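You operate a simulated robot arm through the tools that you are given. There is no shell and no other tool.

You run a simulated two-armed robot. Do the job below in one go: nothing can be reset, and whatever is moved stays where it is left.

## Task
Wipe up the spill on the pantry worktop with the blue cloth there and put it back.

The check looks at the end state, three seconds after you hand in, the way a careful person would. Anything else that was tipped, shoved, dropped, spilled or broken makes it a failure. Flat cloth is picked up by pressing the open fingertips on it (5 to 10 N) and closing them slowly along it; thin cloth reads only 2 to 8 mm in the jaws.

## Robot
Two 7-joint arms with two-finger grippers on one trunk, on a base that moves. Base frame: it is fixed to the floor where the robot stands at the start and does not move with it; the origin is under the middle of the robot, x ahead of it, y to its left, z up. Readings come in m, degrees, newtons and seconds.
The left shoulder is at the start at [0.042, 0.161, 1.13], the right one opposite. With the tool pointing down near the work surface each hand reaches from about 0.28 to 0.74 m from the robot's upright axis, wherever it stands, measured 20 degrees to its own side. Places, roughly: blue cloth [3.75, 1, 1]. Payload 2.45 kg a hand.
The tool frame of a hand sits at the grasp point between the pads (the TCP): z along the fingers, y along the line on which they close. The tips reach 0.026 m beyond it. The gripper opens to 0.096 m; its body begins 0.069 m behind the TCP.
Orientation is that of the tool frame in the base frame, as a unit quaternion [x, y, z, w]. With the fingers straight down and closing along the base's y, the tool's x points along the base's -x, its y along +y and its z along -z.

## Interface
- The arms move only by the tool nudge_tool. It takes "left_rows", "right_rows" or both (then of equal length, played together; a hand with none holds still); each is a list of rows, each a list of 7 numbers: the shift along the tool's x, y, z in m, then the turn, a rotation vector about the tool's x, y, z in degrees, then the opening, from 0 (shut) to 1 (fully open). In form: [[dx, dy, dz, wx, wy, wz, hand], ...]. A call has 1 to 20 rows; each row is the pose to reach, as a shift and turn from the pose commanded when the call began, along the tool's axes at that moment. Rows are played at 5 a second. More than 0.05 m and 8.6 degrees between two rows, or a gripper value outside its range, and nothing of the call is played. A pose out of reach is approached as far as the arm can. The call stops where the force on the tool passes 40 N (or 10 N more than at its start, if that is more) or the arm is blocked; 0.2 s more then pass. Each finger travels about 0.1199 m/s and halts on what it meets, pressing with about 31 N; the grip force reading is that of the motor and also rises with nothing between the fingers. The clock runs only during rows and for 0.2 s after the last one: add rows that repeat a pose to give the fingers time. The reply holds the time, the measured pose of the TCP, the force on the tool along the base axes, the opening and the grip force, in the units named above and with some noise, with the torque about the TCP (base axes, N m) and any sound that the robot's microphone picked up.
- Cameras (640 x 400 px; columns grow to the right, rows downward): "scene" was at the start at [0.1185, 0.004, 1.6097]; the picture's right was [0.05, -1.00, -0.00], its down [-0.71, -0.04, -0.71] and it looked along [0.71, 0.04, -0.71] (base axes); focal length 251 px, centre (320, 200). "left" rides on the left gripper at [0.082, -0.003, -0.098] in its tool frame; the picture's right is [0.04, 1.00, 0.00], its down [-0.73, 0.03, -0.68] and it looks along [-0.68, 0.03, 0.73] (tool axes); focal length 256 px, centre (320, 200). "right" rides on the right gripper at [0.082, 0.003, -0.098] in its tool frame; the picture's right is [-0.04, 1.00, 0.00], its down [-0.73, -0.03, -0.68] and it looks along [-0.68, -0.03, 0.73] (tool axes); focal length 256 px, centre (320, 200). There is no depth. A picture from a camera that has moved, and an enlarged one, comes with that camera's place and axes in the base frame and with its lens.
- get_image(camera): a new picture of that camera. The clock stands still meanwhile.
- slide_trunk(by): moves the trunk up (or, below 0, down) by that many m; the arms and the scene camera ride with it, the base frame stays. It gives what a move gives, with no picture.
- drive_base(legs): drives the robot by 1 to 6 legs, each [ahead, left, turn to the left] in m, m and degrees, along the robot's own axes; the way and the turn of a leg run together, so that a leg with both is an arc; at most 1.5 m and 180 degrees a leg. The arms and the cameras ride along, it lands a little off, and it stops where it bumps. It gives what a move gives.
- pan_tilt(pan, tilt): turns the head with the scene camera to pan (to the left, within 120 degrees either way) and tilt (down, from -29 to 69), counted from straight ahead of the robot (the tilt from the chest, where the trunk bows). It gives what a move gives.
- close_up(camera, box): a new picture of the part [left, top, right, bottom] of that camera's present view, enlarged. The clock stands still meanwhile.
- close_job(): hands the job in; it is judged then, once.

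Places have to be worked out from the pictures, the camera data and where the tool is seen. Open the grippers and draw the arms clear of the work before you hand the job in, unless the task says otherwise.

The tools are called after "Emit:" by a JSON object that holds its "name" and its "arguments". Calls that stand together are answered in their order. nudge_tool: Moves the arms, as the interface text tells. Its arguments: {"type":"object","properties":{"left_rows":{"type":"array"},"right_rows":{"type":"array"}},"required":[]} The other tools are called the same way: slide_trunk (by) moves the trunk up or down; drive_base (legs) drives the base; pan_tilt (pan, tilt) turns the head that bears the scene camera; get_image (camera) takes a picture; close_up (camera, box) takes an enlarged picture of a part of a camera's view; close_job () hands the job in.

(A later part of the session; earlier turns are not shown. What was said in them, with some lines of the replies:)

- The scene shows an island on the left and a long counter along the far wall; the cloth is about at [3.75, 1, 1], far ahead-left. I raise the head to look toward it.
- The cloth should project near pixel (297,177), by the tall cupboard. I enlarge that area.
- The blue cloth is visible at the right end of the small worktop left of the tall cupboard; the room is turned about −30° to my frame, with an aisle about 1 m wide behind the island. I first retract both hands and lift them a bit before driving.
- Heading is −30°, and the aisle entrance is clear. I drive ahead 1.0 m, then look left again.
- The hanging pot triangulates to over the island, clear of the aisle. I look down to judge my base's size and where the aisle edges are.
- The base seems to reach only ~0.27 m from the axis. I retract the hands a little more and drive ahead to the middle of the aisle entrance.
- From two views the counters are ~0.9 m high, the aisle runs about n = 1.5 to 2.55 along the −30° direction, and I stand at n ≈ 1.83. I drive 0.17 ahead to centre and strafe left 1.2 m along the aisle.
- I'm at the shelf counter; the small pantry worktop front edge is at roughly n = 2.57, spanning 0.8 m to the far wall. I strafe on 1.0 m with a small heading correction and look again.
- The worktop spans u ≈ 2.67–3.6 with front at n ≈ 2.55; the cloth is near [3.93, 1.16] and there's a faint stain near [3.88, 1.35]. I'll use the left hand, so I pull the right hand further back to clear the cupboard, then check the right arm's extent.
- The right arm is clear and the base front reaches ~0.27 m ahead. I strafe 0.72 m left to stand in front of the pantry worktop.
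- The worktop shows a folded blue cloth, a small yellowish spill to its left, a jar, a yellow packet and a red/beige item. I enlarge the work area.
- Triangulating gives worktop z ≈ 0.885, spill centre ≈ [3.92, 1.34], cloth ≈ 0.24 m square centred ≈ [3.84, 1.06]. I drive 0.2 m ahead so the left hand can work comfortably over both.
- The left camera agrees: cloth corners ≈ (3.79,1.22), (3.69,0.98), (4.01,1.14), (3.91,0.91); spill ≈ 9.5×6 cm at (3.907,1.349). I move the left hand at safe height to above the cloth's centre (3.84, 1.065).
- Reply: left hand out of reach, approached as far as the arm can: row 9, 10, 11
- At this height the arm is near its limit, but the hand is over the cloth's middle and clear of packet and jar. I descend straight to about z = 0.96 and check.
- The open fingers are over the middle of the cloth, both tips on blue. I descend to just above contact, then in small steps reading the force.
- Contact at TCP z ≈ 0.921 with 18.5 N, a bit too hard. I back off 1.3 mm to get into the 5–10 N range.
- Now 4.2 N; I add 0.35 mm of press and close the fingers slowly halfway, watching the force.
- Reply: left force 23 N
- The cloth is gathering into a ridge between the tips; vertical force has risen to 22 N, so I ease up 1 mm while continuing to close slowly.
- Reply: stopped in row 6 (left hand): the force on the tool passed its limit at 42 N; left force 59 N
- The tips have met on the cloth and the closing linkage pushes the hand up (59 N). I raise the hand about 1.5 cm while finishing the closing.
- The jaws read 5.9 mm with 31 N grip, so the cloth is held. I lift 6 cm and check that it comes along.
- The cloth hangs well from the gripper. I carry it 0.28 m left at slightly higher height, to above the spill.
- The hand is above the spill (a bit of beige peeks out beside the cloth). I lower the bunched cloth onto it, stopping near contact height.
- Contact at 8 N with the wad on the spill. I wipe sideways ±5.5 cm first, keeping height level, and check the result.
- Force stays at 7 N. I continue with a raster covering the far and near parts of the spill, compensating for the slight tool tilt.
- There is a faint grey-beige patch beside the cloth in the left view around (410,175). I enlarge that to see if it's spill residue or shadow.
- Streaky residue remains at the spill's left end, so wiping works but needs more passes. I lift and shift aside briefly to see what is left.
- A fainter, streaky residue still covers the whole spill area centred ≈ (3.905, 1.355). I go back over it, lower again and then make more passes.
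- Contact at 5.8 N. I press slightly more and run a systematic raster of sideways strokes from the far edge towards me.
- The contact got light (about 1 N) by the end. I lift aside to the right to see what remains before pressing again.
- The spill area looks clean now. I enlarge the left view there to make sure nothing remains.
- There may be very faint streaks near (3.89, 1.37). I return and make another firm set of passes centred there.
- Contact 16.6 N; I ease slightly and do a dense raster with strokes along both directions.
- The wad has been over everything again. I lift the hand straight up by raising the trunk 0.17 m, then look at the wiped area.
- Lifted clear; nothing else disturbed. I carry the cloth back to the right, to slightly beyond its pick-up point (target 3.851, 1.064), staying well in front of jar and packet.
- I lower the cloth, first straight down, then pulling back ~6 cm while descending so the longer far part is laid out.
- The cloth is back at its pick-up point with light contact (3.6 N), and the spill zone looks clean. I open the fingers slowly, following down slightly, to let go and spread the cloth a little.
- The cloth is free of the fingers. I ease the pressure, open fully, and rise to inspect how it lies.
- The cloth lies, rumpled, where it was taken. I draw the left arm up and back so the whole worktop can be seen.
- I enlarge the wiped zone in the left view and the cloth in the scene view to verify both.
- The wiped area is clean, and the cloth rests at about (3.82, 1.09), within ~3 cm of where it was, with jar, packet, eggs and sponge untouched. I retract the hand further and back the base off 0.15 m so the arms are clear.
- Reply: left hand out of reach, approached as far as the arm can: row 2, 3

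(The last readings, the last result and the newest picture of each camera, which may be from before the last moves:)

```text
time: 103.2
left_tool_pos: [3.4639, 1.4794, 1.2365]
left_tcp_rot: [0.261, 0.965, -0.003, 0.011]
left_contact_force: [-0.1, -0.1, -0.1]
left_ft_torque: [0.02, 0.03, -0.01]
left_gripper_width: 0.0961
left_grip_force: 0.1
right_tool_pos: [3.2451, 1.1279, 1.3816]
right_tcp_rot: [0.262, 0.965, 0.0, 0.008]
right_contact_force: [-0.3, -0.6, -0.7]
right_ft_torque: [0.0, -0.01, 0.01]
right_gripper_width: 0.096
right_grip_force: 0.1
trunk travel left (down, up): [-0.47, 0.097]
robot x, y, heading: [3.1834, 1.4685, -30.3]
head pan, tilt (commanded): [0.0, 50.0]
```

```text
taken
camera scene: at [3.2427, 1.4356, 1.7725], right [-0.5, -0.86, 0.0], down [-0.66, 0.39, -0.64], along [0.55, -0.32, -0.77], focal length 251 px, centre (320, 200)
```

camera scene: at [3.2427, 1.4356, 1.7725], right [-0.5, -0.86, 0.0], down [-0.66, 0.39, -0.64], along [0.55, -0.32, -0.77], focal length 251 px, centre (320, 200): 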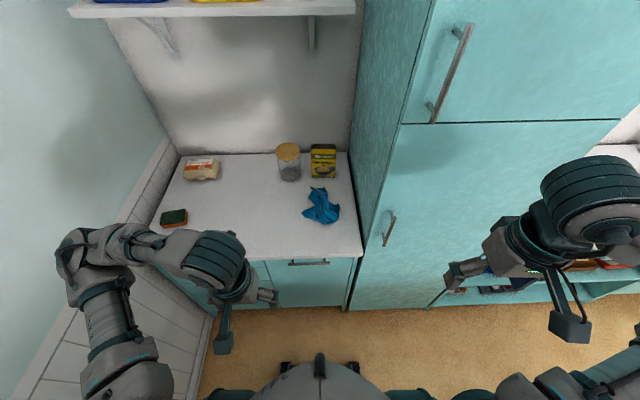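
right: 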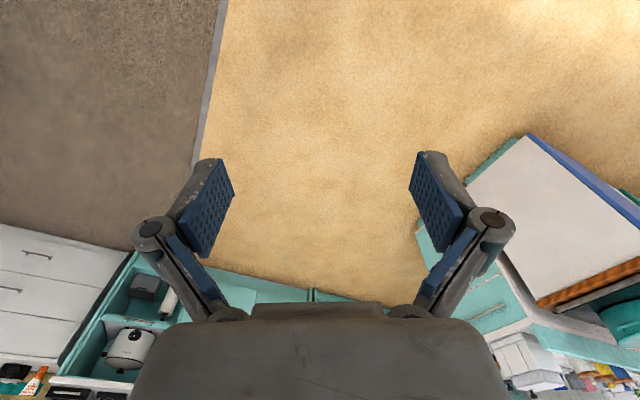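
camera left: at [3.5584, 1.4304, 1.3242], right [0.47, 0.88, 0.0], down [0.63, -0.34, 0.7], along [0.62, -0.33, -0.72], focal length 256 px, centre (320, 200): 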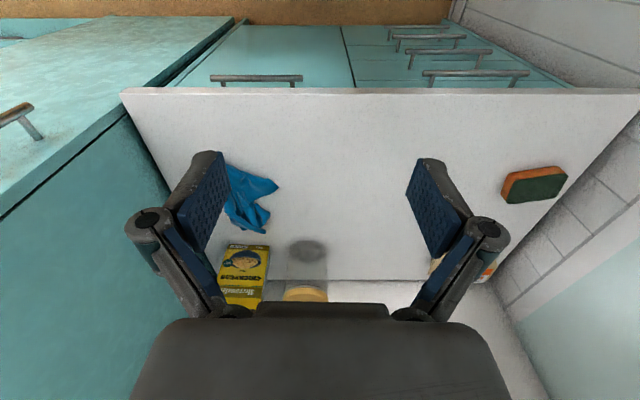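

The worktop is clean, the cloth is back in its place, everything else stands as before, and both arms are clear with grippers open. I hand the job in.

Emit:
{"name": "close_job", "arguments": {}}

```text
The job is handed in.
```

I wiped up the spill on the pantry worktop with the blue cloth and put the cloth back. It lies about 3 cm from where I picked it up. The job is handed in.

- **Spill:** the first passes left a faint, streaky film over the whole patch. After more passes, close-up pictures showed the worktop clean.
- **Cloth:** it started out lying flat but is now rumpled; I didn't try to spread it out again.
- **Everything else:** the jar, chickpea packet, egg carton and sponge are as they were. Both grippers are open and the arms are clear of the worktop.
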